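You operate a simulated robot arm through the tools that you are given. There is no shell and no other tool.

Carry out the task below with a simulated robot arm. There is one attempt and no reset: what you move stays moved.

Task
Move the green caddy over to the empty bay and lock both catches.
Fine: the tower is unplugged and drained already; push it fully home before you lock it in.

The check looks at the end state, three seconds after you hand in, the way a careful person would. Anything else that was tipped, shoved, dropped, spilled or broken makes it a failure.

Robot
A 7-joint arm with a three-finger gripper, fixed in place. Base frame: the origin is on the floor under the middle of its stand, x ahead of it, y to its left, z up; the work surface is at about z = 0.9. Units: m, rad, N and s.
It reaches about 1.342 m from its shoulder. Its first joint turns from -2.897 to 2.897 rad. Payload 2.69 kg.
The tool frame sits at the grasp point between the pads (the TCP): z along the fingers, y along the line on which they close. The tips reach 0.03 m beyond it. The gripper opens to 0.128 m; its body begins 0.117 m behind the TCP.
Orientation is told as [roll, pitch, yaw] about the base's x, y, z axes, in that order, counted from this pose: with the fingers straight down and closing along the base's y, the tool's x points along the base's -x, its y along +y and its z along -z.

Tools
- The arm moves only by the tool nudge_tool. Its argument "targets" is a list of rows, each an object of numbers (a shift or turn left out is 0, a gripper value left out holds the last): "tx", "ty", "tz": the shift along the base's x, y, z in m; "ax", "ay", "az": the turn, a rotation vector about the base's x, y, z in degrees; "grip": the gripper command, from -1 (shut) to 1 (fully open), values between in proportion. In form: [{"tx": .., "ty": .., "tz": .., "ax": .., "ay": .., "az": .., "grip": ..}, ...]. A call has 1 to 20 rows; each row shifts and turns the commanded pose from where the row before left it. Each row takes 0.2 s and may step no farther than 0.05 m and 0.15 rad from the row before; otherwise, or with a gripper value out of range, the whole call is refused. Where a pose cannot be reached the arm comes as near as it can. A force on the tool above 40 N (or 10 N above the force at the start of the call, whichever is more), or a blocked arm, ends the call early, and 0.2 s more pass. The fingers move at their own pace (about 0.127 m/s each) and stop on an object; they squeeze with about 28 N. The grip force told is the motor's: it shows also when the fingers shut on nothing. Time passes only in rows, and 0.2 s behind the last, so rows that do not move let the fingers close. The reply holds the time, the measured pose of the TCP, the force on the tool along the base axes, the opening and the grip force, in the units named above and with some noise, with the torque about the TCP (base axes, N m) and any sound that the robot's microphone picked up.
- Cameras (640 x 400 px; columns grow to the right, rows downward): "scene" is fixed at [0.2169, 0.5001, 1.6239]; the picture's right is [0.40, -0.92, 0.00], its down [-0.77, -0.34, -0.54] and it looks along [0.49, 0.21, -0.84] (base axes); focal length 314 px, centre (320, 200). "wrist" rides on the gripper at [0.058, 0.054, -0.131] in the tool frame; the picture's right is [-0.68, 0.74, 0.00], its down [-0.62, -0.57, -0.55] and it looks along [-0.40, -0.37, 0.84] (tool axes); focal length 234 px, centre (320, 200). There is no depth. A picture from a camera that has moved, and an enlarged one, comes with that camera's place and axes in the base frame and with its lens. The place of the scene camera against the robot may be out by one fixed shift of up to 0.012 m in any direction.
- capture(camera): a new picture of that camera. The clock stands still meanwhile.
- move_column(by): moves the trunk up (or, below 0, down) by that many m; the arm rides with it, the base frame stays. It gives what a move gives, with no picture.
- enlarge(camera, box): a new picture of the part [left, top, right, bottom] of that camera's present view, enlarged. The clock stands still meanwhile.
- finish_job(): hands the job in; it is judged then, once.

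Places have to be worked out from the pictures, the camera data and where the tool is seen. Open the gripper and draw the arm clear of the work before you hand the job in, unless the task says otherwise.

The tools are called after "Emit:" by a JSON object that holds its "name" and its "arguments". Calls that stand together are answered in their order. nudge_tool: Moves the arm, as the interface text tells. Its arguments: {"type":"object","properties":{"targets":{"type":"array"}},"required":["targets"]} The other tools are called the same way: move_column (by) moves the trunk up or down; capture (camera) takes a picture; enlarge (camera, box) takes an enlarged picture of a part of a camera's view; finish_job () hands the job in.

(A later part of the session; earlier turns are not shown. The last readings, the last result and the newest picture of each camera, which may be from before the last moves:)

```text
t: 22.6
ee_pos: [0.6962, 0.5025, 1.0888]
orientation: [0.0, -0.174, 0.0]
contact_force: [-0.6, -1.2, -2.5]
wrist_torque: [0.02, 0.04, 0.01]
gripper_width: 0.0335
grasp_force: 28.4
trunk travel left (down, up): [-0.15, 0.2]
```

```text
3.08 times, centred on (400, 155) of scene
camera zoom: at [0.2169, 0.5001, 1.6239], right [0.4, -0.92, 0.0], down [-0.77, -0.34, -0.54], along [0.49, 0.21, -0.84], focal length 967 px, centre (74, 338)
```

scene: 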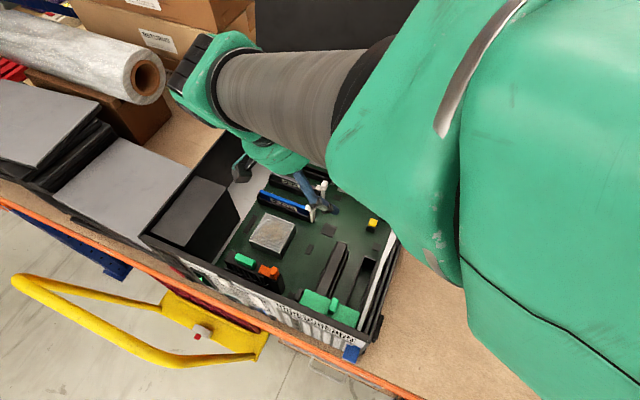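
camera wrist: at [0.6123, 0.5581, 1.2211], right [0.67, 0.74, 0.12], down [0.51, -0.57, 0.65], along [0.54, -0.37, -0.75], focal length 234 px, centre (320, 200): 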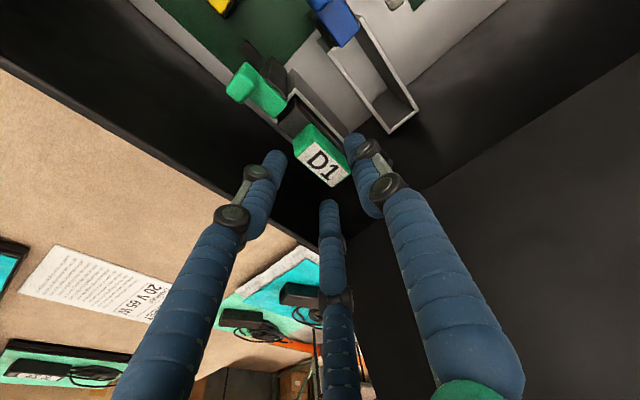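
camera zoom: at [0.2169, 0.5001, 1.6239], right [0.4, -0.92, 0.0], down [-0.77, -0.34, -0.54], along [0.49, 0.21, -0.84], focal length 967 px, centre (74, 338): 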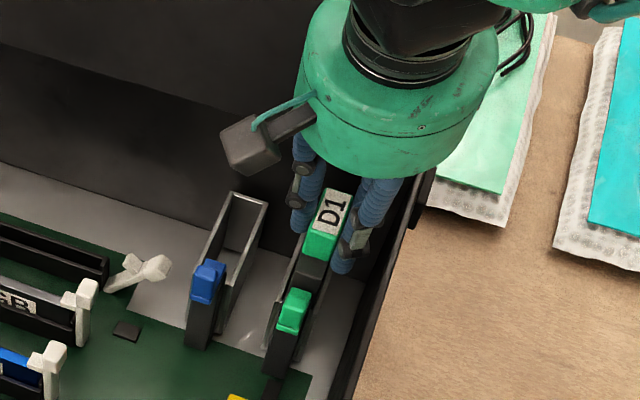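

It slides out freely, carrying ~2.5 N. I go on lifting straight up until its body clears the rims.

Emit:
{"name": "nudge_tool", "arguments": {"targets": [{"tz": 0.008}, {"tz": 0.008}, {"tz": 0.008}, {"tz": 0.01}, {"tz": 0.01}, {"tz": 0.01}, {"tz": 0.01}, {"tz": 0.01}, {"tz": 0.01}, {"tz": 0.01}, {"tz": 0.01}, {}]}}

Emit:
{"name": "capture", "arguments": {"camera": "wrist"}}

Emit:
{"name": "enlarge", "arguments": {"camera": "wrist", "box": [230, 40, 430, 240]}}

Emit:
{"name": "enlarge", "arguments": {"camera": "scene", "box": [340, 60, 460, 220]}}

```text
t: 25.2
ee_pos: [0.6952, 0.502, 1.1924]
orientation: [0.001, -0.172, -0.001]
contact_force: [-0.5, 0.7, -2.1]
wrist_torque: [-0.05, 0.02, -0.01]
gripper_width: 0.0334
grasp_force: 28.0
trunk travel left (down, up): [-0.15, 0.2]
```

```text
taken
camera wrist: at [0.6149, 0.5562, 1.3131], right [0.67, 0.74, 0.12], down [0.51, -0.57, 0.65], along [0.54, -0.37, -0.75], focal length 234 px, centre (320, 200)
```

wrist: 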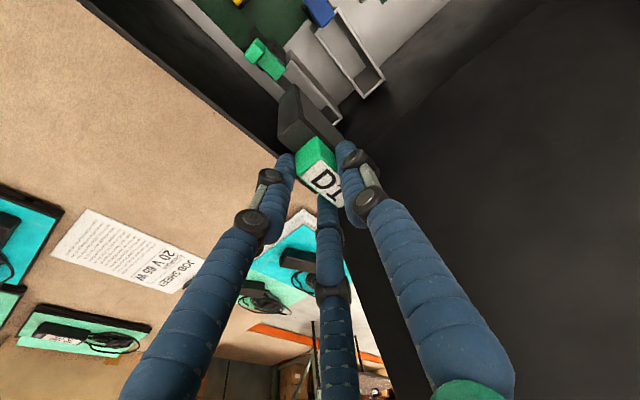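

```text
2.00 times, centred on (330, 140) of wrist
camera zoom: at [0.6149, 0.5562, 1.3131], right [0.67, 0.74, 0.12], down [0.51, -0.57, 0.65], along [0.54, -0.37, -0.75], focal length 468 px, centre (300, 320)
```

zoom: 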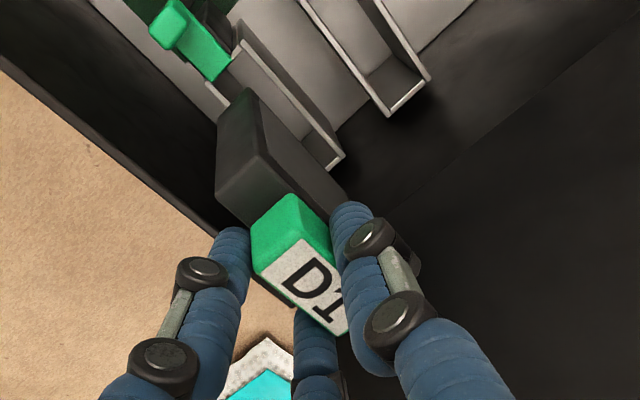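

```text
2.50 times, centred on (400, 140) of scene
camera zoom: at [0.2169, 0.5001, 1.6239], right [0.4, -0.92, 0.0], down [-0.77, -0.34, -0.54], along [0.49, 0.21, -0.84], focal length 786 px, centre (120, 350)
```

zoom: 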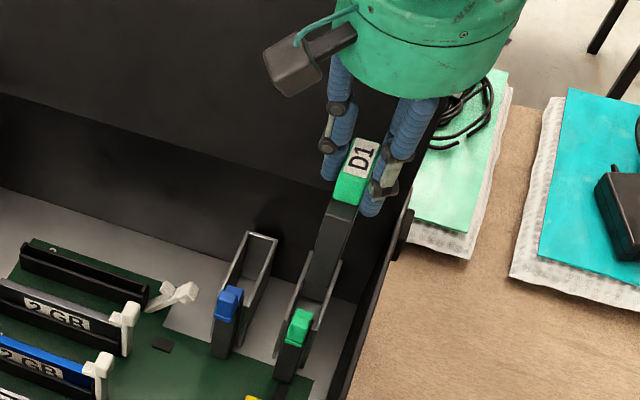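

The caddy is fully out (its bottom ≈1.078, well above the rims at ≈1.024). Bay spacing measures 0.064–0.065 m in y with equal x, so I carry it +0.064 m sideways at this height.

Emit:
{"name": "nudge_tool", "arguments": {"targets": [{"ty": 0.016}, {"ty": 0.016}, {"ty": 0.016}, {"ty": 0.016}, {}, {}]}}

Emit:
{"name": "enlarge", "arguments": {"camera": "wrist", "box": [230, 40, 430, 240]}}

Emit:
{"name": "enlarge", "arguments": {"camera": "wrist", "box": [260, 50, 360, 150]}}

Emit:
{"name": "enlarge", "arguments": {"camera": "scene", "box": [330, 70, 450, 220]}}

```text
t: 26.6
ee_pos: [0.6969, 0.5671, 1.192]
orientation: [0.0, -0.175, -0.001]
contact_force: [-0.2, -0.6, -1.8]
wrist_torque: [0.02, -0.03, 0.01]
gripper_width: 0.0333
grasp_force: 28.1
trunk travel left (down, up): [-0.15, 0.2]
```

```text
2.00 times, centred on (330, 140) of wrist
camera zoom: at [0.6152, 0.6208, 1.3119], right [0.67, 0.74, 0.12], down [0.51, -0.57, 0.65], along [0.54, -0.37, -0.75], focal length 468 px, centre (300, 320)
```

zoom: 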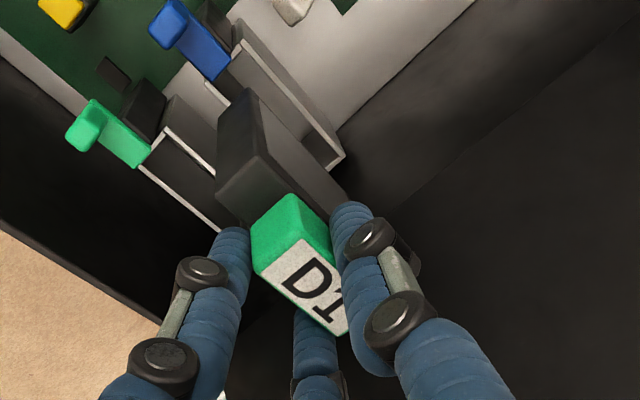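

```text
4.00 times, centred on (310, 100) of wrist
camera zoom: at [0.6152, 0.6208, 1.3119], right [0.67, 0.74, 0.12], down [0.51, -0.57, 0.65], along [0.54, -0.37, -0.75], focal length 937 px, centre (360, 600)
```

zoom: 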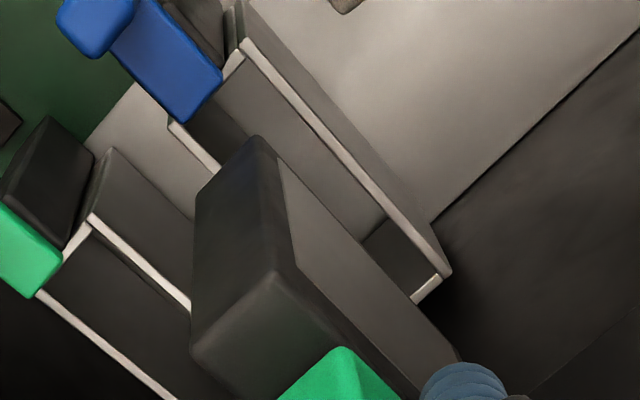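

```text
2.67 times, centred on (390, 145) of scene
camera zoom: at [0.2169, 0.5001, 1.6239], right [0.4, -0.92, 0.0], down [-0.77, -0.34, -0.54], along [0.49, 0.21, -0.84], focal length 838 px, centre (133, 347)
```

zoom: 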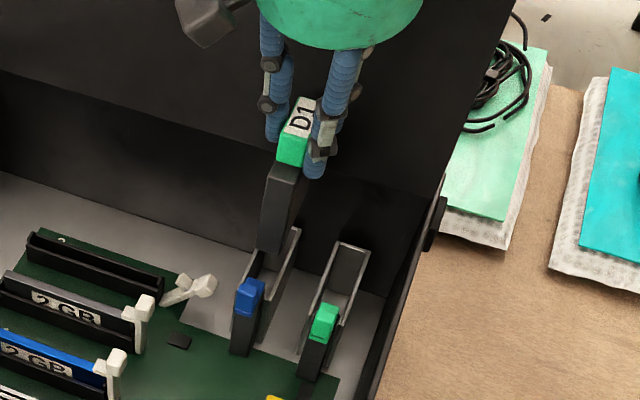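

The empty bay's rim now appears at the same place in the wrist picture (within ~1 mm) as the old bay did before the move, so alignment is good. I lower to just above the rim and look again.

Emit:
{"name": "nudge_tool", "arguments": {"targets": [{"tz": -0.015}, {"tz": -0.015}, {"tz": -0.01}, {"tz": -0.006}, {}]}}

Emit:
{"name": "enlarge", "arguments": {"camera": "wrist", "box": [260, 50, 360, 150]}}

Emit:
{"name": "enlarge", "arguments": {"camera": "scene", "box": [350, 120, 430, 210]}}

```text
t: 27.8
ee_pos: [0.6978, 0.5672, 1.1458]
orientation: [-0.001, -0.174, 0.0]
contact_force: [1.0, -0.5, -2.6]
wrist_torque: [0.0, -0.01, 0.01]
gripper_width: 0.0334
grasp_force: 27.8
trunk travel left (down, up): [-0.15, 0.2]
```

```text
4.00 times, centred on (310, 100) of wrist
camera zoom: at [0.6158, 0.6201, 1.2657], right [0.67, 0.74, 0.12], down [0.51, -0.57, 0.65], along [0.54, -0.37, -0.75], focal length 937 px, centre (360, 600)
```

zoom: 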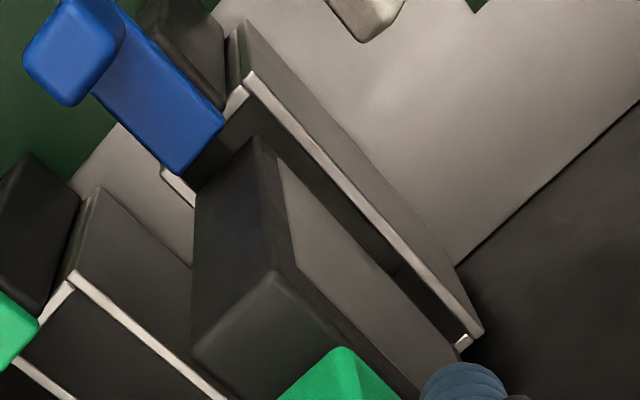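

```text
4.44 times, centred on (390, 165) of scene
camera zoom: at [0.2169, 0.5001, 1.6239], right [0.4, -0.92, 0.0], down [-0.77, -0.34, -0.54], along [0.49, 0.21, -0.84], focal length 1397 px, centre (9, 356)
```

zoom: 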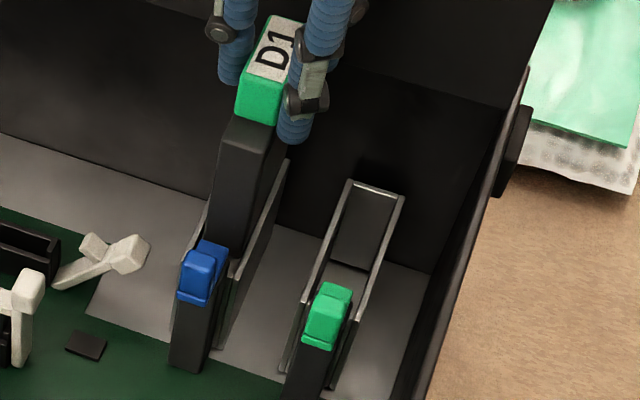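

The body bottom is just above the rim and lines up within about a millimetre. I nudge +0.5 mm in y and lower in small steps, watching for resistance.

Emit:
{"name": "nudge_tool", "arguments": {"targets": [{"ty": 0.0005, "tz": -0.003}, {"tz": -0.003}, {"tz": -0.003}, {"tz": -0.003}, {}]}}

Emit:
{"name": "enlarge", "arguments": {"camera": "wrist", "box": [260, 50, 360, 150]}}

```text
t: 29.0
ee_pos: [0.6965, 0.5672, 1.1384]
orientation: [0.004, -0.18, -0.001]
contact_force: [0.2, 1.2, 36.1]
wrist_torque: [0.0, -0.15, 0.07]
gripper_width: 0.0336
grasp_force: 28.3
trunk travel left (down, up): [-0.15, 0.2]
```

```text
4.00 times, centred on (310, 100) of wrist
camera zoom: at [0.6141, 0.6206, 1.2595], right [0.67, 0.74, 0.13], down [0.51, -0.57, 0.65], along [0.55, -0.37, -0.75], focal length 937 px, centre (360, 600)
```

zoom: 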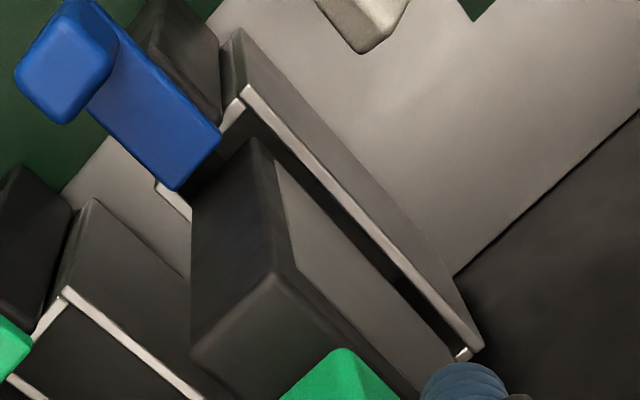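

It rests on a rim (36 N up, body bottom ≈1.024). The torque puts the contact line toward the −y wall, agreeing with my direct estimate that the caddy is ~1.5–2 mm too far to −y. I rise, shift +1.8 mm in y, and retry gently.

Emit:
{"name": "nudge_tool", "arguments": {"targets": [{"tz": 0.006}, {"tz": 0.006}, {"ty": 0.0018}, {}, {"tz": -0.003}, {"tz": -0.003}, {}]}}

Emit:
{"name": "enlarge", "arguments": {"camera": "wrist", "box": [260, 50, 360, 150]}}

Emit:
{"name": "enlarge", "arguments": {"camera": "scene", "box": [360, 120, 420, 200]}}

```text
t: 30.6
ee_pos: [0.6951, 0.5676, 1.1408]
orientation: [0.001, -0.176, 0.0]
contact_force: [-0.2, 0.1, -2.1]
wrist_torque: [-0.01, -0.01, 0.02]
gripper_width: 0.0334
grasp_force: 27.6
trunk travel left (down, up): [-0.15, 0.2]
```

```text
4.00 times, centred on (310, 100) of wrist
camera zoom: at [0.6138, 0.6219, 1.2601], right [0.67, 0.74, 0.12], down [0.51, -0.57, 0.65], along [0.54, -0.37, -0.75], focal length 937 px, centre (360, 600)
```

zoom: 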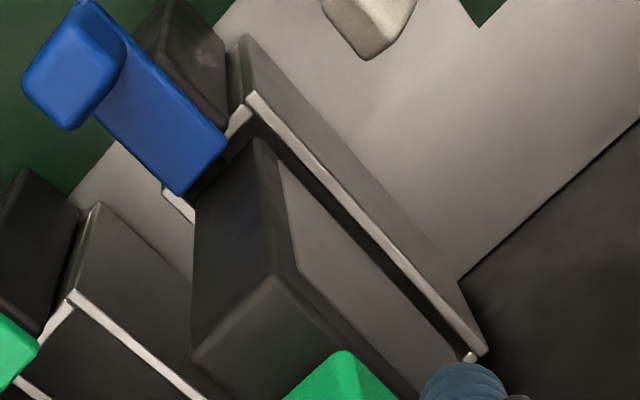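

```text
5.00 times, centred on (390, 160) of scene
camera zoom: at [0.2169, 0.5001, 1.6239], right [0.4, -0.92, 0.0], down [-0.77, -0.34, -0.54], along [0.49, 0.21, -0.84], focal length 1571 px, centre (-30, 400)
```

zoom: 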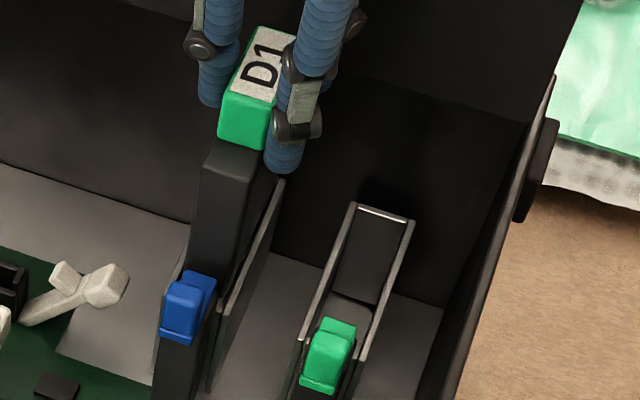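

Now only its weight (−2 N) at 1.141. I lower 2 mm at a time to feel whether it enters.

Emit:
{"name": "nudge_tool", "arguments": {"targets": [{"tz": -0.002}, {"tz": -0.002}, {}]}}

Emit:
{"name": "enlarge", "arguments": {"camera": "wrist", "box": [270, 60, 340, 120]}}

```text
t: 31.4
ee_pos: [0.6953, 0.5684, 1.136]
orientation: [0.0, -0.175, 0.002]
contact_force: [-0.2, 0.0, -3.2]
wrist_torque: [0.0, 0.02, -0.03]
gripper_width: 0.0336
grasp_force: 28.0
trunk travel left (down, up): [-0.15, 0.2]
```

```text
6.67 times, centred on (305, 90) of wrist
camera zoom: at [0.6142, 0.6223, 1.2564], right [0.67, 0.74, 0.12], down [0.51, -0.57, 0.65], along [0.54, -0.37, -0.75], focal length 1561 px, centre (420, 933)
```

zoom: 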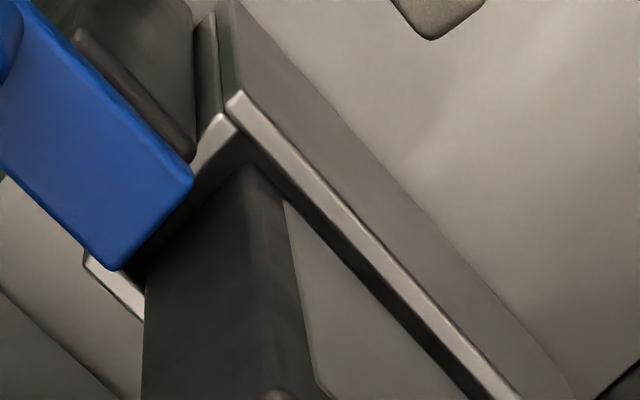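

No resistance at 1.136, below where it was blocked before – it is entering the bay. I go on lowering.

Emit:
{"name": "nudge_tool", "arguments": {"targets": [{"tz": -0.003}, {"tz": -0.003}, {"tz": -0.004}, {"tz": -0.004}, {}]}}

Emit:
{"name": "enlarge", "arguments": {"camera": "wrist", "box": [260, 50, 360, 150]}}

```text
t: 32.6
ee_pos: [0.6966, 0.5686, 1.121]
orientation: [0.0, -0.174, 0.0]
contact_force: [0.1, -0.1, -1.8]
wrist_torque: [-0.01, -0.01, 0.02]
gripper_width: 0.0332
grasp_force: 28.0
trunk travel left (down, up): [-0.15, 0.2]
```

```text
4.00 times, centred on (310, 100) of wrist
camera zoom: at [0.6149, 0.6229, 1.2421], right [0.67, 0.74, 0.12], down [0.51, -0.57, 0.65], along [0.54, -0.37, -0.75], focal length 937 px, centre (360, 600)
```

zoom: 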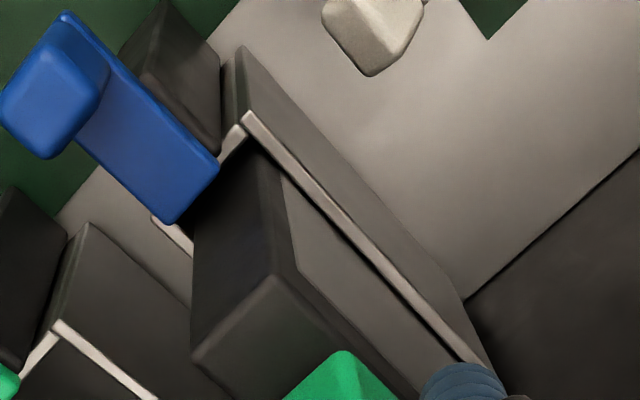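

It slides in cleanly (load still just the weight). I continue down to about 1.085 in small rows.

Emit:
{"name": "nudge_tool", "arguments": {"targets": [{"tz": -0.005}, {"tz": -0.005}, {"tz": -0.005}, {"tz": -0.005}, {"tz": -0.005}, {"tz": -0.005}, {"tz": -0.004}, {}]}}

Emit:
{"name": "enlarge", "arguments": {"camera": "wrist", "box": [240, 60, 420, 260]}}

```text
t: 34.4
ee_pos: [0.6959, 0.5683, 1.0871]
orientation: [0.003, -0.175, 0.0]
contact_force: [-0.2, 0.0, -2.3]
wrist_torque: [0.03, 0.0, 0.01]
gripper_width: 0.0337
grasp_force: 28.1
trunk travel left (down, up): [-0.15, 0.2]
```

```text
2.00 times, centred on (330, 160) of wrist
camera zoom: at [0.6143, 0.6226, 1.2078], right [0.67, 0.74, 0.12], down [0.51, -0.57, 0.65], along [0.54, -0.37, -0.75], focal length 468 px, centre (300, 280)
```

zoom: 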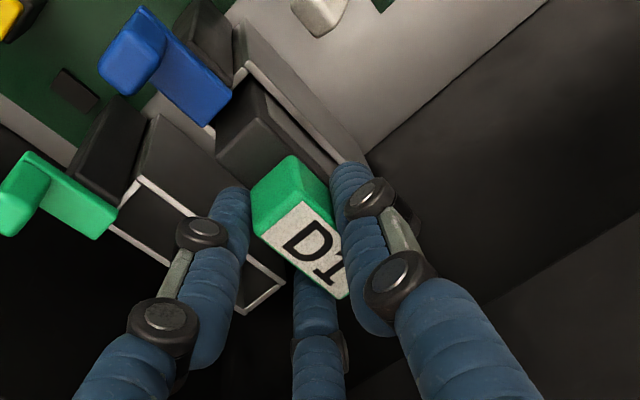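

14 mm to go to the home height (≈1.073). I lower further in 2–3 mm steps, feeling for the bottom.

Emit:
{"name": "nudge_tool", "arguments": {"targets": [{"tz": -0.003}, {"tz": -0.003}, {"tz": -0.003}, {"tz": -0.002}, {"tz": -0.002}, {}]}}

Emit:
{"name": "enlarge", "arguments": {"camera": "wrist", "box": [240, 60, 420, 260]}}

```text
t: 35.8
ee_pos: [0.697, 0.5683, 1.0755]
orientation: [0.0, -0.174, -0.001]
contact_force: [0.1, 0.1, -2.7]
wrist_torque: [-0.02, 0.01, -0.01]
gripper_width: 0.0336
grasp_force: 28.5
trunk travel left (down, up): [-0.15, 0.2]
```

```text
2.00 times, centred on (330, 160) of wrist
camera zoom: at [0.6143, 0.623, 1.1955], right [0.67, 0.74, 0.12], down [0.51, -0.57, 0.65], along [0.54, -0.37, -0.75], focal length 468 px, centre (300, 280)
```

zoom: 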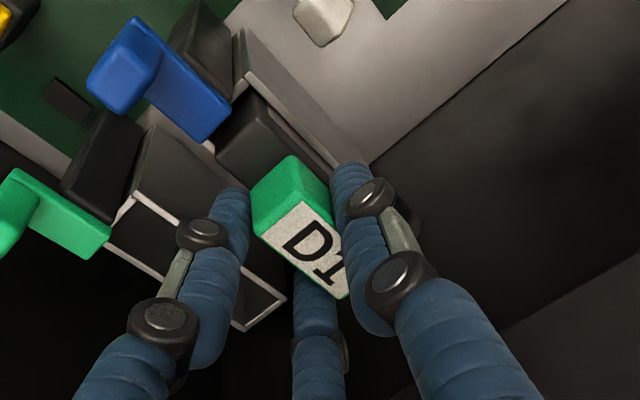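

About 2–3 mm above home. I press on in 1.5 mm steps until it seats.

Emit:
{"name": "nudge_tool", "arguments": {"targets": [{"tz": -0.0015}, {"tz": -0.0015}, {"tz": -0.0015}, {}]}}

Emit:
{"name": "enlarge", "arguments": {"camera": "wrist", "box": [240, 60, 420, 260]}}

```text
t: 36.8
ee_pos: [0.6952, 0.5699, 1.0712]
orientation: [0.0, -0.175, 0.0]
contact_force: [-0.3, 0.4, -1.6]
wrist_torque: [0.01, 0.01, 0.02]
gripper_width: 0.0338
grasp_force: 27.7
trunk travel left (down, up): [-0.15, 0.2]
```

```text
2.00 times, centred on (330, 160) of wrist
camera zoom: at [0.6148, 0.6234, 1.1915], right [0.67, 0.74, 0.12], down [0.51, -0.57, 0.65], along [0.54, -0.37, -0.75], focal length 468 px, centre (300, 280)
```

zoom: 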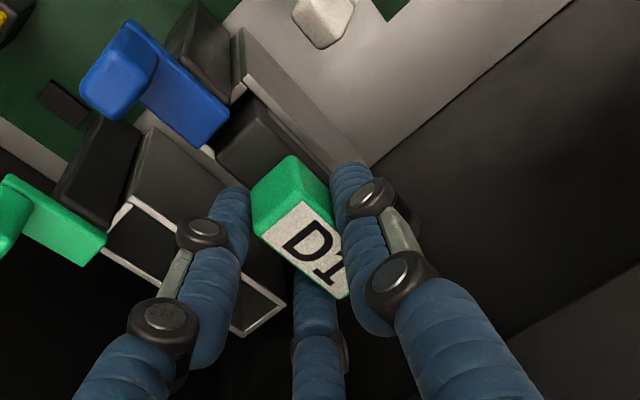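

Still only its weight. I continue down 1 mm at a time.

Emit:
{"name": "nudge_tool", "arguments": {"targets": [{"tz": -0.001}, {"tz": -0.001}, {"tz": -0.001}, {}]}}

Emit:
{"name": "enlarge", "arguments": {"camera": "wrist", "box": [240, 60, 420, 260]}}

Emit:
{"name": "enlarge", "arguments": {"camera": "scene", "box": [350, 130, 430, 210]}}

```text
t: 37.8
ee_pos: [0.696, 0.5696, 1.072]
orientation: [0.003, -0.178, 0.0]
contact_force: [-0.6, 1.9, 20.6]
wrist_torque: [0.31, 0.84, -0.06]
gripper_width: 0.0334
grasp_force: 28.1
trunk travel left (down, up): [-0.15, 0.2]
```

```text
2.00 times, centred on (330, 160) of wrist
camera zoom: at [0.6145, 0.6225, 1.191], right [0.67, 0.74, 0.12], down [0.51, -0.57, 0.65], along [0.55, -0.37, -0.75], focal length 468 px, centre (300, 280)
```

zoom: 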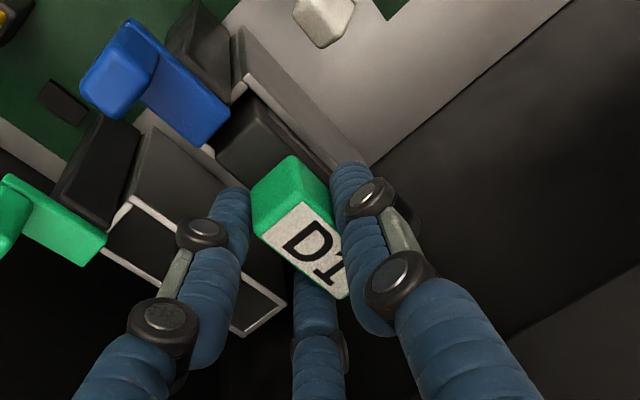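

```text
5.00 times, centred on (390, 170) of scene
camera zoom: at [0.2169, 0.5001, 1.6239], right [0.4, -0.92, 0.0], down [-0.77, -0.34, -0.54], along [0.49, 0.21, -0.84], focal length 1571 px, centre (-30, 350)
```

zoom: 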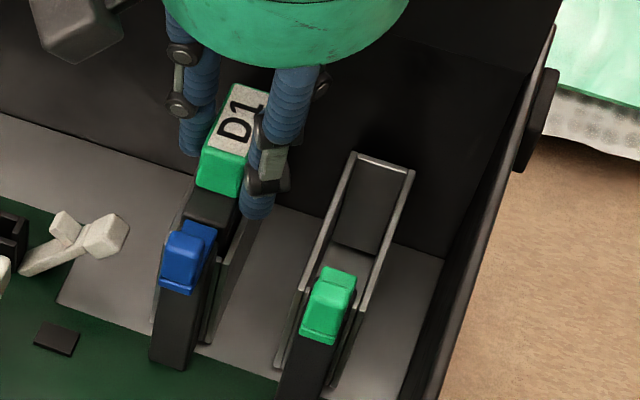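

The bottom is felt: 20 N up, acting near the −x end of the body, at the same height as in its old bay. I ease the load, open to 0.05 m, and inspect how it sits before pressing it home from above.

Emit:
{"name": "nudge_tool", "arguments": {"targets": [{"tz": 0.0025}, {"grip": -0.5}, {"grip": -0.22}, {}, {"tz": 0.01}, {"tz": 0.02}, {"tz": 0.03}, {"tz": 0.03}, {}]}}

Emit:
{"name": "capture", "arguments": {"camera": "wrist"}}

Emit:
{"name": "enlarge", "arguments": {"camera": "wrist", "box": [240, 40, 400, 200]}}

Emit:
{"name": "enlarge", "arguments": {"camera": "scene", "box": [340, 130, 430, 220]}}

```text
t: 39.8
ee_pos: [0.6939, 0.5692, 1.1611]
orientation: [-0.002, -0.175, 0.0]
contact_force: [-0.4, -0.6, 0.0]
wrist_torque: [0.02, 0.0, -0.02]
gripper_width: 0.0497
grasp_force: 0.2
trunk travel left (down, up): [-0.15, 0.2]
```

```text
taken
camera wrist: at [0.6124, 0.6231, 1.2819], right [0.67, 0.74, 0.12], down [0.51, -0.57, 0.65], along [0.54, -0.37, -0.75], focal length 234 px, centre (320, 200)
```

wrist: 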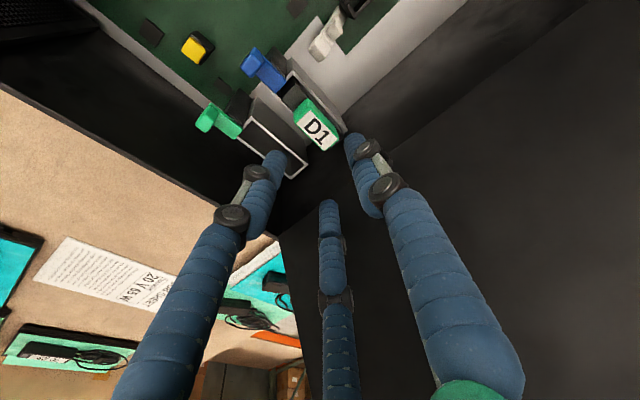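

```text
2.50 times, centred on (320, 120) of wrist
camera zoom: at [0.6124, 0.6231, 1.2819], right [0.67, 0.74, 0.12], down [0.51, -0.57, 0.65], along [0.54, -0.37, -0.75], focal length 585 px, centre (320, 400)
```

zoom: 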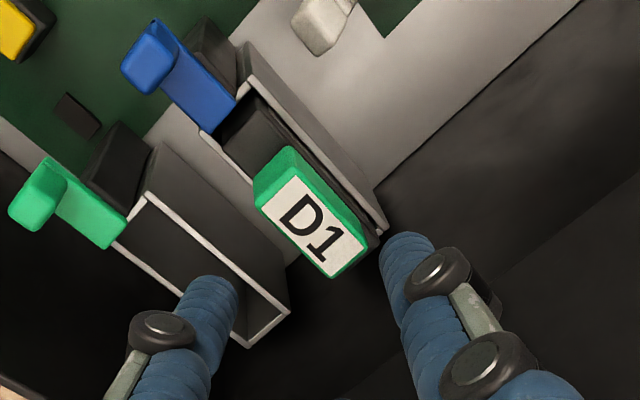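

```text
4.44 times, centred on (385, 175) of scene
camera zoom: at [0.2169, 0.5001, 1.6239], right [0.4, -0.92, 0.0], down [-0.77, -0.34, -0.54], along [0.49, 0.21, -0.84], focal length 1397 px, centre (31, 311)
```

zoom: 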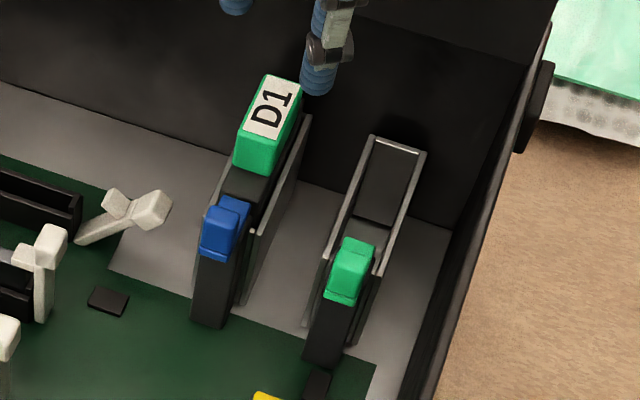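

The caddy sits in the new bay. Now I close the fingers, centre over the handle top (≈(0.699, 0.576)) and press straight down to be sure it is fully home.

Emit:
{"name": "nudge_tool", "arguments": {"targets": [{"grip": -1, "tx": -0.001, "ty": 0.007}, {}, {}, {"tz": -0.02}, {"tz": -0.02}, {"tz": -0.012}, {"tz": -0.005}, {}]}}

Emit:
{"name": "enlarge", "arguments": {"camera": "wrist", "box": [240, 80, 400, 240]}}

Emit:
{"name": "enlarge", "arguments": {"camera": "scene", "box": [340, 110, 430, 220]}}

```text
t: 41.6
ee_pos: [0.6949, 0.5762, 1.1027]
orientation: [0.0, -0.174, 0.001]
contact_force: [-0.4, 0.8, 0.3]
wrist_torque: [-0.02, -0.01, -0.01]
gripper_width: 0.0021
grasp_force: 28.3
trunk travel left (down, up): [-0.15, 0.2]
```

```text
2.50 times, centred on (320, 160) of wrist
camera zoom: at [0.6135, 0.6296, 1.2236], right [0.67, 0.74, 0.12], down [0.51, -0.57, 0.65], along [0.54, -0.37, -0.75], focal length 585 px, centre (320, 300)
```

zoom: 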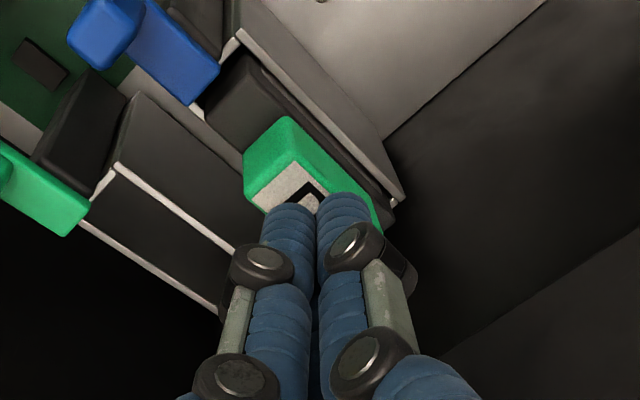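

```text
3.64 times, centred on (385, 165) of scene
camera zoom: at [0.2169, 0.5001, 1.6239], right [0.4, -0.92, 0.0], down [-0.77, -0.34, -0.54], along [0.49, 0.21, -0.84], focal length 1143 px, centre (84, 327)
```

zoom: 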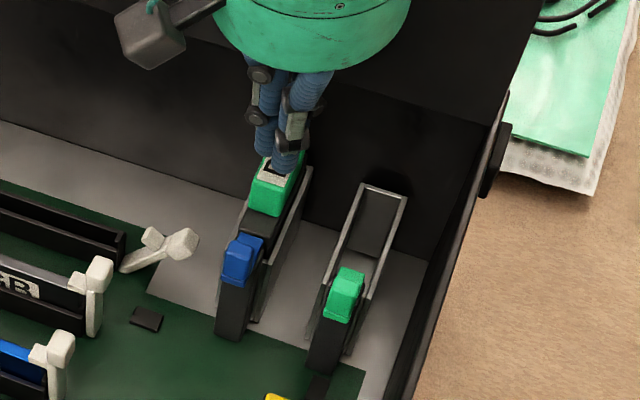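

Closed tips are centred a few mm above the handle top. I press down in small steps.

Emit:
{"name": "nudge_tool", "arguments": {"targets": [{"tz": -0.002}, {"tz": -0.002}, {"tz": -0.002}, {"tz": -0.001}, {"tz": -0.001}, {}]}}

```text
t: 43.0
ee_pos: [0.695, 0.5763, 1.0973]
orientation: [0.002, -0.176, 0.0]
contact_force: [-1.5, -0.2, 10.9]
wrist_torque: [-0.05, 0.19, -0.01]
gripper_width: 0.0022
grasp_force: 28.4
trunk travel left (down, up): [-0.15, 0.2]
```

Contact at 11 N. I press harder and see whether it moves down.

Emit:
{"name": "nudge_tool", "arguments": {"targets": [{"tz": -0.001}, {"tz": -0.001}, {"tz": -0.001}, {}]}}

Emit:
{"name": "enlarge", "arguments": {"camera": "wrist", "box": [240, 80, 400, 240]}}

Emit:
{"name": "enlarge", "arguments": {"camera": "scene", "box": [350, 130, 430, 210]}}

```text
t: 44.0
ee_pos: [0.695, 0.5759, 1.096]
orientation: [0.004, -0.177, 0.0]
contact_force: [-0.3, 1.2, 34.3]
wrist_torque: [-0.1, 0.39, -0.01]
gripper_width: 0.0021
grasp_force: 28.8
trunk travel left (down, up): [-0.15, 0.2]
```

```text
2.50 times, centred on (320, 160) of wrist
camera zoom: at [0.6128, 0.6295, 1.2166], right [0.67, 0.74, 0.12], down [0.51, -0.57, 0.65], along [0.55, -0.37, -0.75], focal length 585 px, centre (320, 300)
```

zoom: 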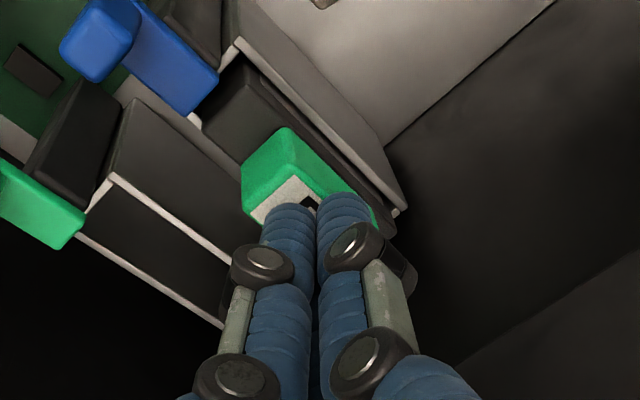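

```text
5.00 times, centred on (390, 170) of scene
camera zoom: at [0.2169, 0.5001, 1.6239], right [0.4, -0.92, 0.0], down [-0.77, -0.34, -0.54], along [0.49, 0.21, -0.84], focal length 1571 px, centre (-30, 350)
```

zoom: 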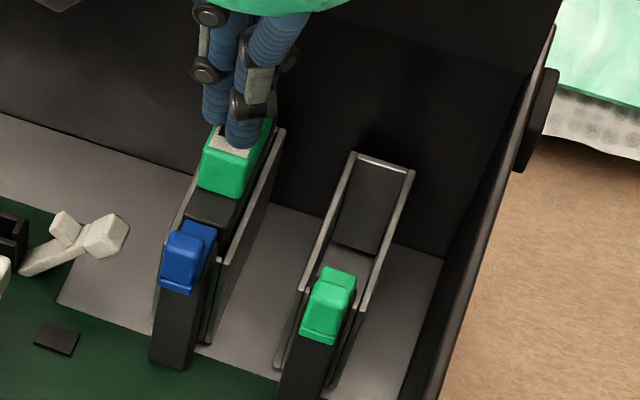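

It is against a hard stop: 34 N with hardly any travel, and the handle top is at ≈1.066, the same as in its original bay. Now I rise, straighten up, turn 30°, and go behind (−x side of) the blue knob with closed fingers.

Emit:
{"name": "nudge_tool", "arguments": {"targets": [{"tz": 0.01}, {"tz": 0.03}, {"tz": 0.03}, {"tz": 0.02, "tx": -0.02, "ay": 5}, {"tx": -0.03, "ay": 5}, {"tx": -0.03, "az": 7.5}, {"tx": -0.02, "az": 7.5}, {"tx": -0.013, "az": 7.5}, {"az": 7.5}, {}, {}]}}

Emit:
{"name": "capture", "arguments": {"camera": "wrist"}}

Emit:
{"name": "enlarge", "arguments": {"camera": "wrist", "box": [240, 80, 420, 240]}}

Emit:
{"name": "enlarge", "arguments": {"camera": "scene", "box": [320, 80, 440, 230]}}

```text
t: 46.4
ee_pos: [0.5819, 0.577, 1.1825]
orientation: [0.0, -0.001, 0.526]
contact_force: [-0.8, -1.4, -0.5]
wrist_torque: [0.01, -0.01, 0.0]
gripper_width: 0.0022
grasp_force: 28.2
trunk travel left (down, up): [-0.15, 0.2]
```

```text
taken
camera wrist: at [0.5034, 0.5935, 1.3143], right [0.22, 0.98, 0.0], down [0.82, -0.18, 0.55], along [0.54, -0.12, -0.84], focal length 234 px, centre (320, 200)
```

wrist: 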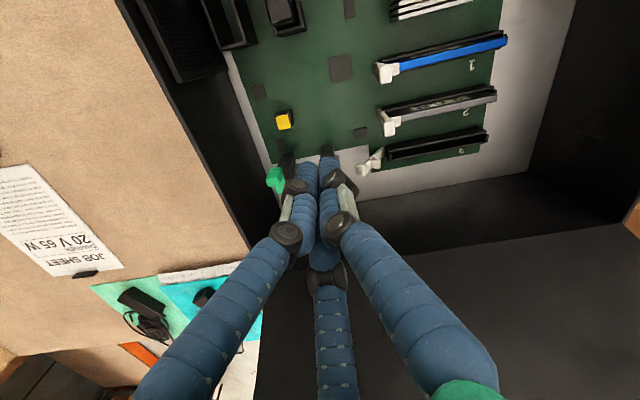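

```text
2.50 times, centred on (330, 160) of wrist
camera zoom: at [0.5034, 0.5935, 1.3143], right [0.22, 0.98, 0.0], down [0.82, -0.18, 0.55], along [0.54, -0.12, -0.84], focal length 585 px, centre (295, 300)
```

zoom: 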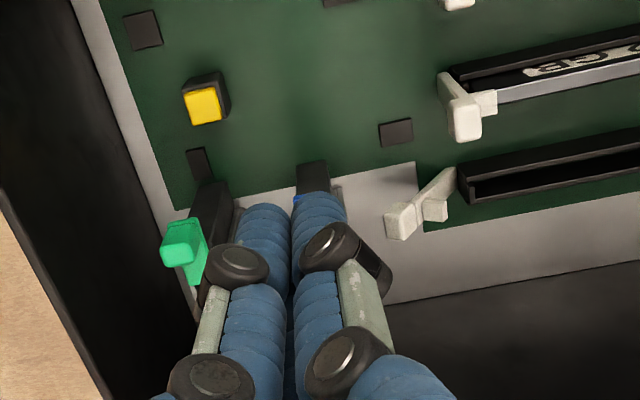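

```text
2.67 times, centred on (380, 155) of scene
camera zoom: at [0.2169, 0.5001, 1.6239], right [0.4, -0.92, 0.0], down [-0.77, -0.34, -0.54], along [0.49, 0.21, -0.84], focal length 838 px, centre (160, 320)
```

zoom: 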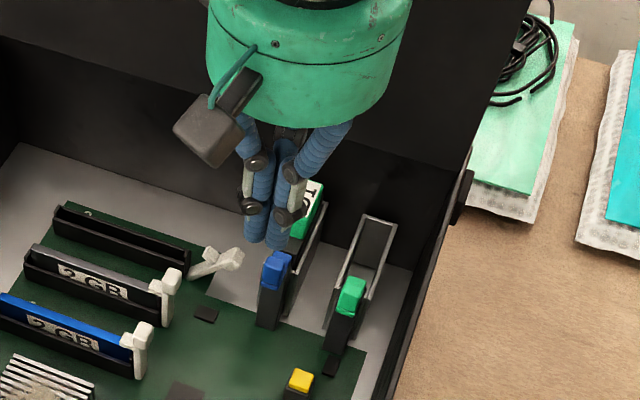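

Closed fingers are behind the blue knob (front ≈0.601 vs knob face ≈0.614). I descend to knob height, checking partway in the scene view.

Emit:
{"name": "nudge_tool", "arguments": {"targets": [{"tz": -0.03}, {"tz": -0.03}, {"tz": -0.02}, {}]}}

Emit:
{"name": "enlarge", "arguments": {"camera": "scene", "box": [340, 120, 430, 220]}}

Emit:
{"name": "enlarge", "arguments": {"camera": "wrist", "box": [240, 80, 420, 240]}}

```text
t: 47.4
ee_pos: [0.5809, 0.5756, 1.1023]
orientation: [0.0, -0.001, 0.522]
contact_force: [1.1, -0.4, -0.3]
wrist_torque: [-0.01, 0.04, -0.01]
gripper_width: 0.0022
grasp_force: 27.6
trunk travel left (down, up): [-0.15, 0.2]
```

```text
4.00 times, centred on (385, 170) of scene
camera zoom: at [0.2169, 0.5001, 1.6239], right [0.4, -0.92, 0.0], down [-0.77, -0.34, -0.54], along [0.49, 0.21, -0.84], focal length 1257 px, centre (60, 320)
```

zoom: 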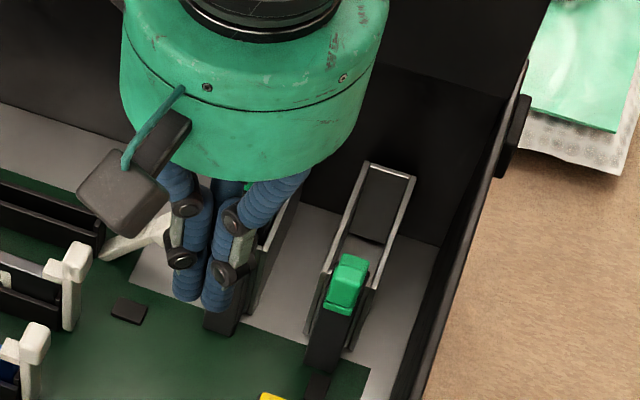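

```text
2.50 times, centred on (330, 160) of wrist
camera zoom: at [0.5025, 0.5933, 1.2342], right [0.22, 0.98, 0.0], down [0.82, -0.18, 0.55], along [0.54, -0.12, -0.84], focal length 585 px, centre (295, 300)
```

zoom: 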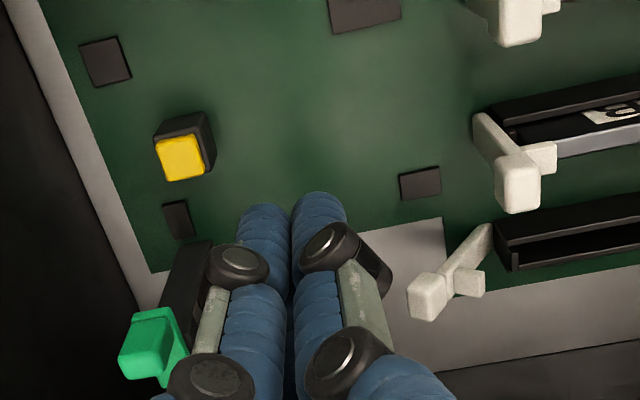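

Clear so far. I lower the last 19 mm, then advance +x slowly until I feel the knob.

Emit:
{"name": "nudge_tool", "arguments": {"targets": [{"tz": -0.01}, {"tz": -0.009}, {}, {"tx": 0.004}, {"tx": 0.004}, {"tx": 0.003}, {"tx": 0.003}, {}]}}

Emit:
{"name": "enlarge", "arguments": {"camera": "scene", "box": [340, 120, 430, 220]}}

```text
t: 49.2
ee_pos: [0.5963, 0.5755, 1.082]
orientation: [0.0, -0.001, 0.523]
contact_force: [1.0, -0.4, -0.4]
wrist_torque: [-0.04, 0.02, 0.0]
gripper_width: 0.0023
grasp_force: 28.0
trunk travel left (down, up): [-0.15, 0.2]
```

```text
4.00 times, centred on (385, 170) of scene
camera zoom: at [0.2169, 0.5001, 1.6239], right [0.4, -0.92, 0.0], down [-0.77, -0.34, -0.54], along [0.49, 0.21, -0.84], focal length 1257 px, centre (60, 320)
```

zoom: 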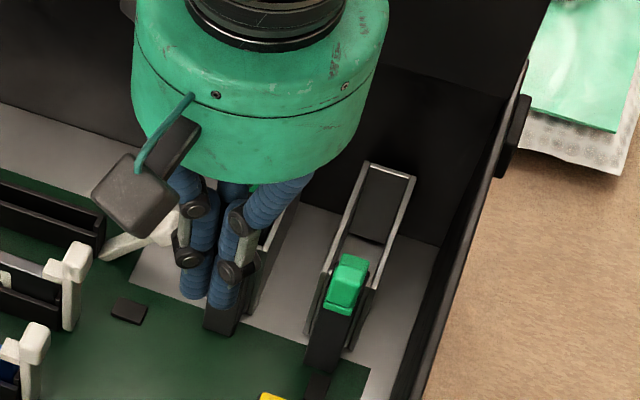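

No contact yet (front ≈0.615). I keep advancing in 3 mm steps.

Emit:
{"name": "nudge_tool", "arguments": {"targets": [{"tx": 0.003}, {"tx": 0.003}, {"tx": 0.003}, {}]}}

Emit:
{"name": "nudge_tool", "arguments": {"targets": [{"tx": 0.003}, {"tx": 0.002}, {}]}}

```text
t: 50.2
ee_pos: [0.6055, 0.5749, 1.0834]
orientation: [0.0, -0.001, 0.524]
contact_force: [-1.9, -1.3, 0.3]
wrist_torque: [0.01, 0.01, 0.0]
gripper_width: 0.0022
grasp_force: 27.9
trunk travel left (down, up): [-0.15, 0.2]
```

```text
t: 51.0
ee_pos: [0.6095, 0.5762, 1.083]
orientation: [0.0, 0.0, 0.523]
contact_force: [-0.3, 0.2, -0.4]
wrist_torque: [-0.02, -0.02, -0.01]
gripper_width: 0.0021
grasp_force: 27.6
trunk travel left (down, up): [-0.15, 0.2]
```

Front of the fingers should now be at x≈0.628, pushing the knob with little force. I continue in 2 mm steps until the stop.

Emit:
{"name": "nudge_tool", "arguments": {"targets": [{"tx": 0.002}, {"tx": 0.002}, {}]}}

Emit:
{"name": "enlarge", "arguments": {"camera": "scene", "box": [340, 120, 430, 220]}}

Emit:
{"name": "enlarge", "arguments": {"camera": "wrist", "box": [240, 80, 420, 240]}}

```text
t: 51.8
ee_pos: [0.6146, 0.5757, 1.0819]
orientation: [0.0, -0.002, 0.524]
contact_force: [0.2, -0.6, 0.4]
wrist_torque: [0.01, 0.0, -0.01]
gripper_width: 0.0023
grasp_force: 27.8
trunk travel left (down, up): [-0.15, 0.2]
```

```text
4.00 times, centred on (385, 170) of scene
camera zoom: at [0.2169, 0.5001, 1.6239], right [0.4, -0.92, 0.0], down [-0.77, -0.34, -0.54], along [0.49, 0.21, -0.84], focal length 1257 px, centre (60, 320)
```

zoom: 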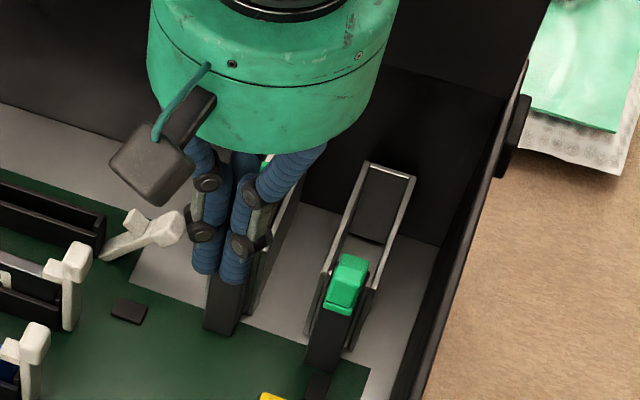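

```text
2.50 times, centred on (330, 160) of wrist
camera zoom: at [0.5353, 0.5929, 1.215], right [0.22, 0.98, 0.0], down [0.82, -0.18, 0.55], along [0.54, -0.12, -0.84], focal length 585 px, centre (295, 300)
```

zoom: 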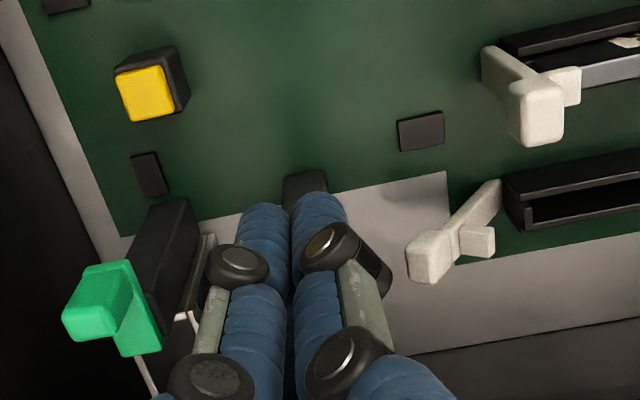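

Front ≈0.634, about where the locked position should end. I push on another few mm to find the stop.

Emit:
{"name": "nudge_tool", "arguments": {"targets": [{"tx": 0.002}, {"tx": 0.002}, {}]}}

```text
t: 52.6
ee_pos: [0.6181, 0.5767, 1.0831]
orientation: [0.001, 0.0, 0.525]
contact_force: [0.0, 0.5, 0.1]
wrist_torque: [-0.02, -0.01, 0.01]
gripper_width: 0.0021
grasp_force: 27.9
trunk travel left (down, up): [-0.15, 0.2]
```

Still no stop felt. I back off slightly, rise, and look at the blue catch before pushing further.

Emit:
{"name": "nudge_tool", "arguments": {"targets": [{"tx": -0.005}, {"tz": 0.02}, {"tz": 0.03}, {"tz": 0.03}, {"tx": -0.03, "grip": 1}, {"tx": -0.03}, {}, {}]}}

Emit:
{"name": "capture", "arguments": {"camera": "wrist"}}

Emit:
{"name": "enlarge", "arguments": {"camera": "wrist", "box": [250, 100, 410, 240]}}

Emit:
{"name": "enlarge", "arguments": {"camera": "scene", "box": [340, 130, 430, 220]}}

```text
t: 54.4
ee_pos: [0.5528, 0.5761, 1.164]
orientation: [0.0, 0.001, 0.524]
contact_force: [1.1, 0.2, -0.2]
wrist_torque: [-0.01, 0.02, -0.01]
gripper_width: 0.1279
grasp_force: 0.1
trunk travel left (down, up): [-0.15, 0.2]
```

```text
taken
camera wrist: at [0.4734, 0.593, 1.2961], right [0.22, 0.98, 0.0], down [0.82, -0.18, 0.55], along [0.54, -0.12, -0.84], focal length 234 px, centre (320, 200)
```

wrist: 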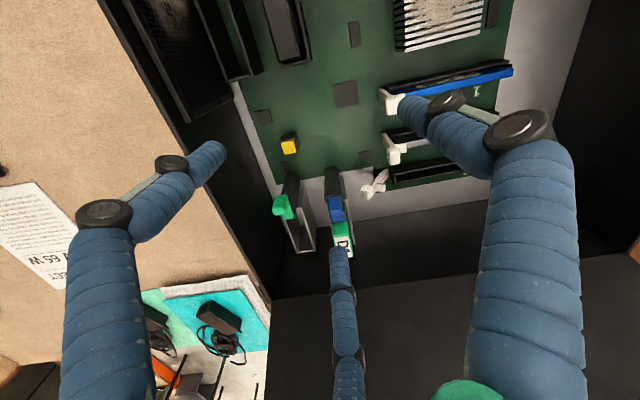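

```text
2.86 times, centred on (330, 170) of wrist
camera zoom: at [0.4734, 0.593, 1.2961], right [0.22, 0.98, 0.0], down [0.82, -0.18, 0.55], along [0.54, -0.12, -0.84], focal length 669 px, centre (291, 286)
```

zoom: 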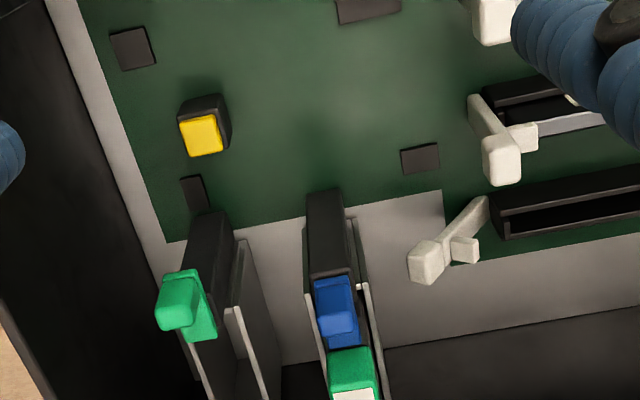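

```text
4.44 times, centred on (385, 175) of scene
camera zoom: at [0.2169, 0.5001, 1.6239], right [0.4, -0.92, 0.0], down [-0.77, -0.34, -0.54], along [0.49, 0.21, -0.84], focal length 1397 px, centre (31, 311)
```

zoom: 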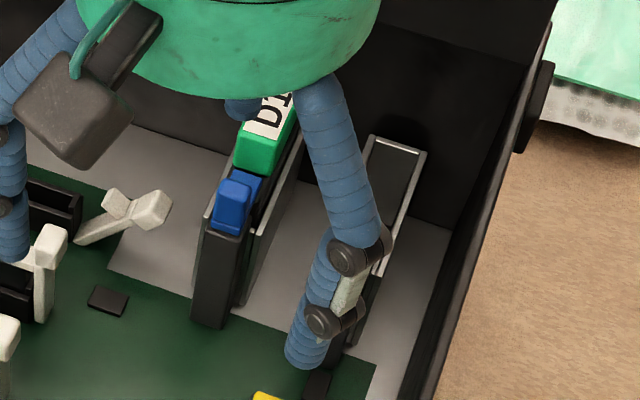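

The blue catch has moved with the push and now sits flush over its post, reaching over the caddy; knob ≈0.634. The green one stood at ≈0.638 when locked, so I go back and push on gently until I feel its end stop.

Emit:
{"name": "nudge_tool", "arguments": {"targets": [{"grip": -1}, {}, {}, {"tx": 0.025}, {"tx": 0.022}, {"tz": -0.03}, {"tz": -0.03}, {"tz": -0.021}, {}]}}

Emit:
{"name": "nudge_tool", "arguments": {"targets": [{"tx": 0.005}, {"tx": 0.005}, {"tx": 0.004}, {"tx": 0.003}, {}]}}

```text
t: 56.4
ee_pos: [0.6013, 0.5751, 1.0829]
orientation: [0.001, 0.002, 0.523]
contact_force: [0.4, 0.1, 0.0]
wrist_torque: [-0.06, 0.03, -0.02]
gripper_width: 0.0022
grasp_force: 28.1
trunk travel left (down, up): [-0.15, 0.2]
```

```text
t: 57.6
ee_pos: [0.6163, 0.5768, 1.0827]
orientation: [0.001, 0.0, 0.524]
contact_force: [-0.4, -0.5, 1.0]
wrist_torque: [0.04, 0.04, -0.02]
gripper_width: 0.0023
grasp_force: 28.0
trunk travel left (down, up): [-0.15, 0.2]
```

Back at the place where I left the knob; I continue +x in 1.5 mm steps, reading the force.

Emit:
{"name": "nudge_tool", "arguments": {"targets": [{"tx": 0.0015}, {"tx": 0.0015}, {}]}}

Emit:
{"name": "nudge_tool", "arguments": {"targets": [{"tx": 0.0015}, {"tx": 0.0015}, {}]}}

```text
t: 58.4
ee_pos: [0.6192, 0.5762, 1.0821]
orientation: [0.0, 0.0, 0.525]
contact_force: [-2.1, 0.3, -0.7]
wrist_torque: [-0.02, -0.01, 0.01]
gripper_width: 0.0024
grasp_force: 27.9
trunk travel left (down, up): [-0.15, 0.2]
```

```text
t: 59.2
ee_pos: [0.6217, 0.576, 1.0833]
orientation: [0.001, 0.003, 0.525]
contact_force: [-14.0, 0.8, -1.7]
wrist_torque: [0.01, 0.21, 0.04]
gripper_width: 0.0022
grasp_force: 28.1
trunk travel left (down, up): [-0.15, 0.2]
```

Firm stop: 14 N at x=0.6217, so the blue catch is fully forward. I back off, rise, and look.

Emit:
{"name": "nudge_tool", "arguments": {"targets": [{"tx": -0.005}, {"tx": -0.005}, {"tz": 0.02}, {"tz": 0.03}, {"tz": 0.03}, {"tx": -0.025, "grip": 1}, {"tx": -0.03}, {}, {}]}}

Emit:
{"name": "enlarge", "arguments": {"camera": "wrist", "box": [250, 100, 410, 240]}}

Emit:
{"name": "enlarge", "arguments": {"camera": "scene", "box": [340, 130, 430, 220]}}

```text
t: 61.2
ee_pos: [0.556, 0.5758, 1.1642]
orientation: [-0.001, 0.0, 0.524]
contact_force: [0.5, -0.8, -1.4]
wrist_torque: [0.01, -0.01, 0.01]
gripper_width: 0.128
grasp_force: 0.0
trunk travel left (down, up): [-0.15, 0.2]
```

```text
2.86 times, centred on (330, 170) of wrist
camera zoom: at [0.4773, 0.5926, 1.2962], right [0.22, 0.98, 0.0], down [0.82, -0.18, 0.55], along [0.54, -0.12, -0.84], focal length 669 px, centre (291, 286)
```

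zoom: 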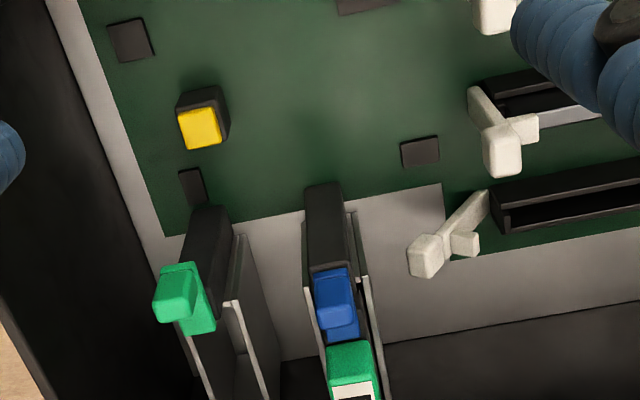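

```text
4.44 times, centred on (385, 175) of scene
camera zoom: at [0.2169, 0.5001, 1.6239], right [0.4, -0.92, 0.0], down [-0.77, -0.34, -0.54], along [0.49, 0.21, -0.84], focal length 1397 px, centre (31, 311)
```

zoom: 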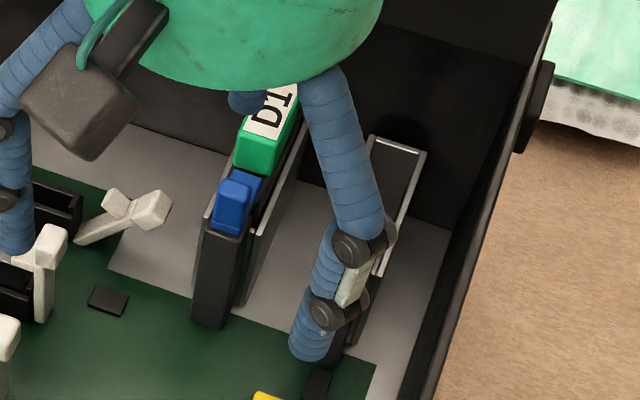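

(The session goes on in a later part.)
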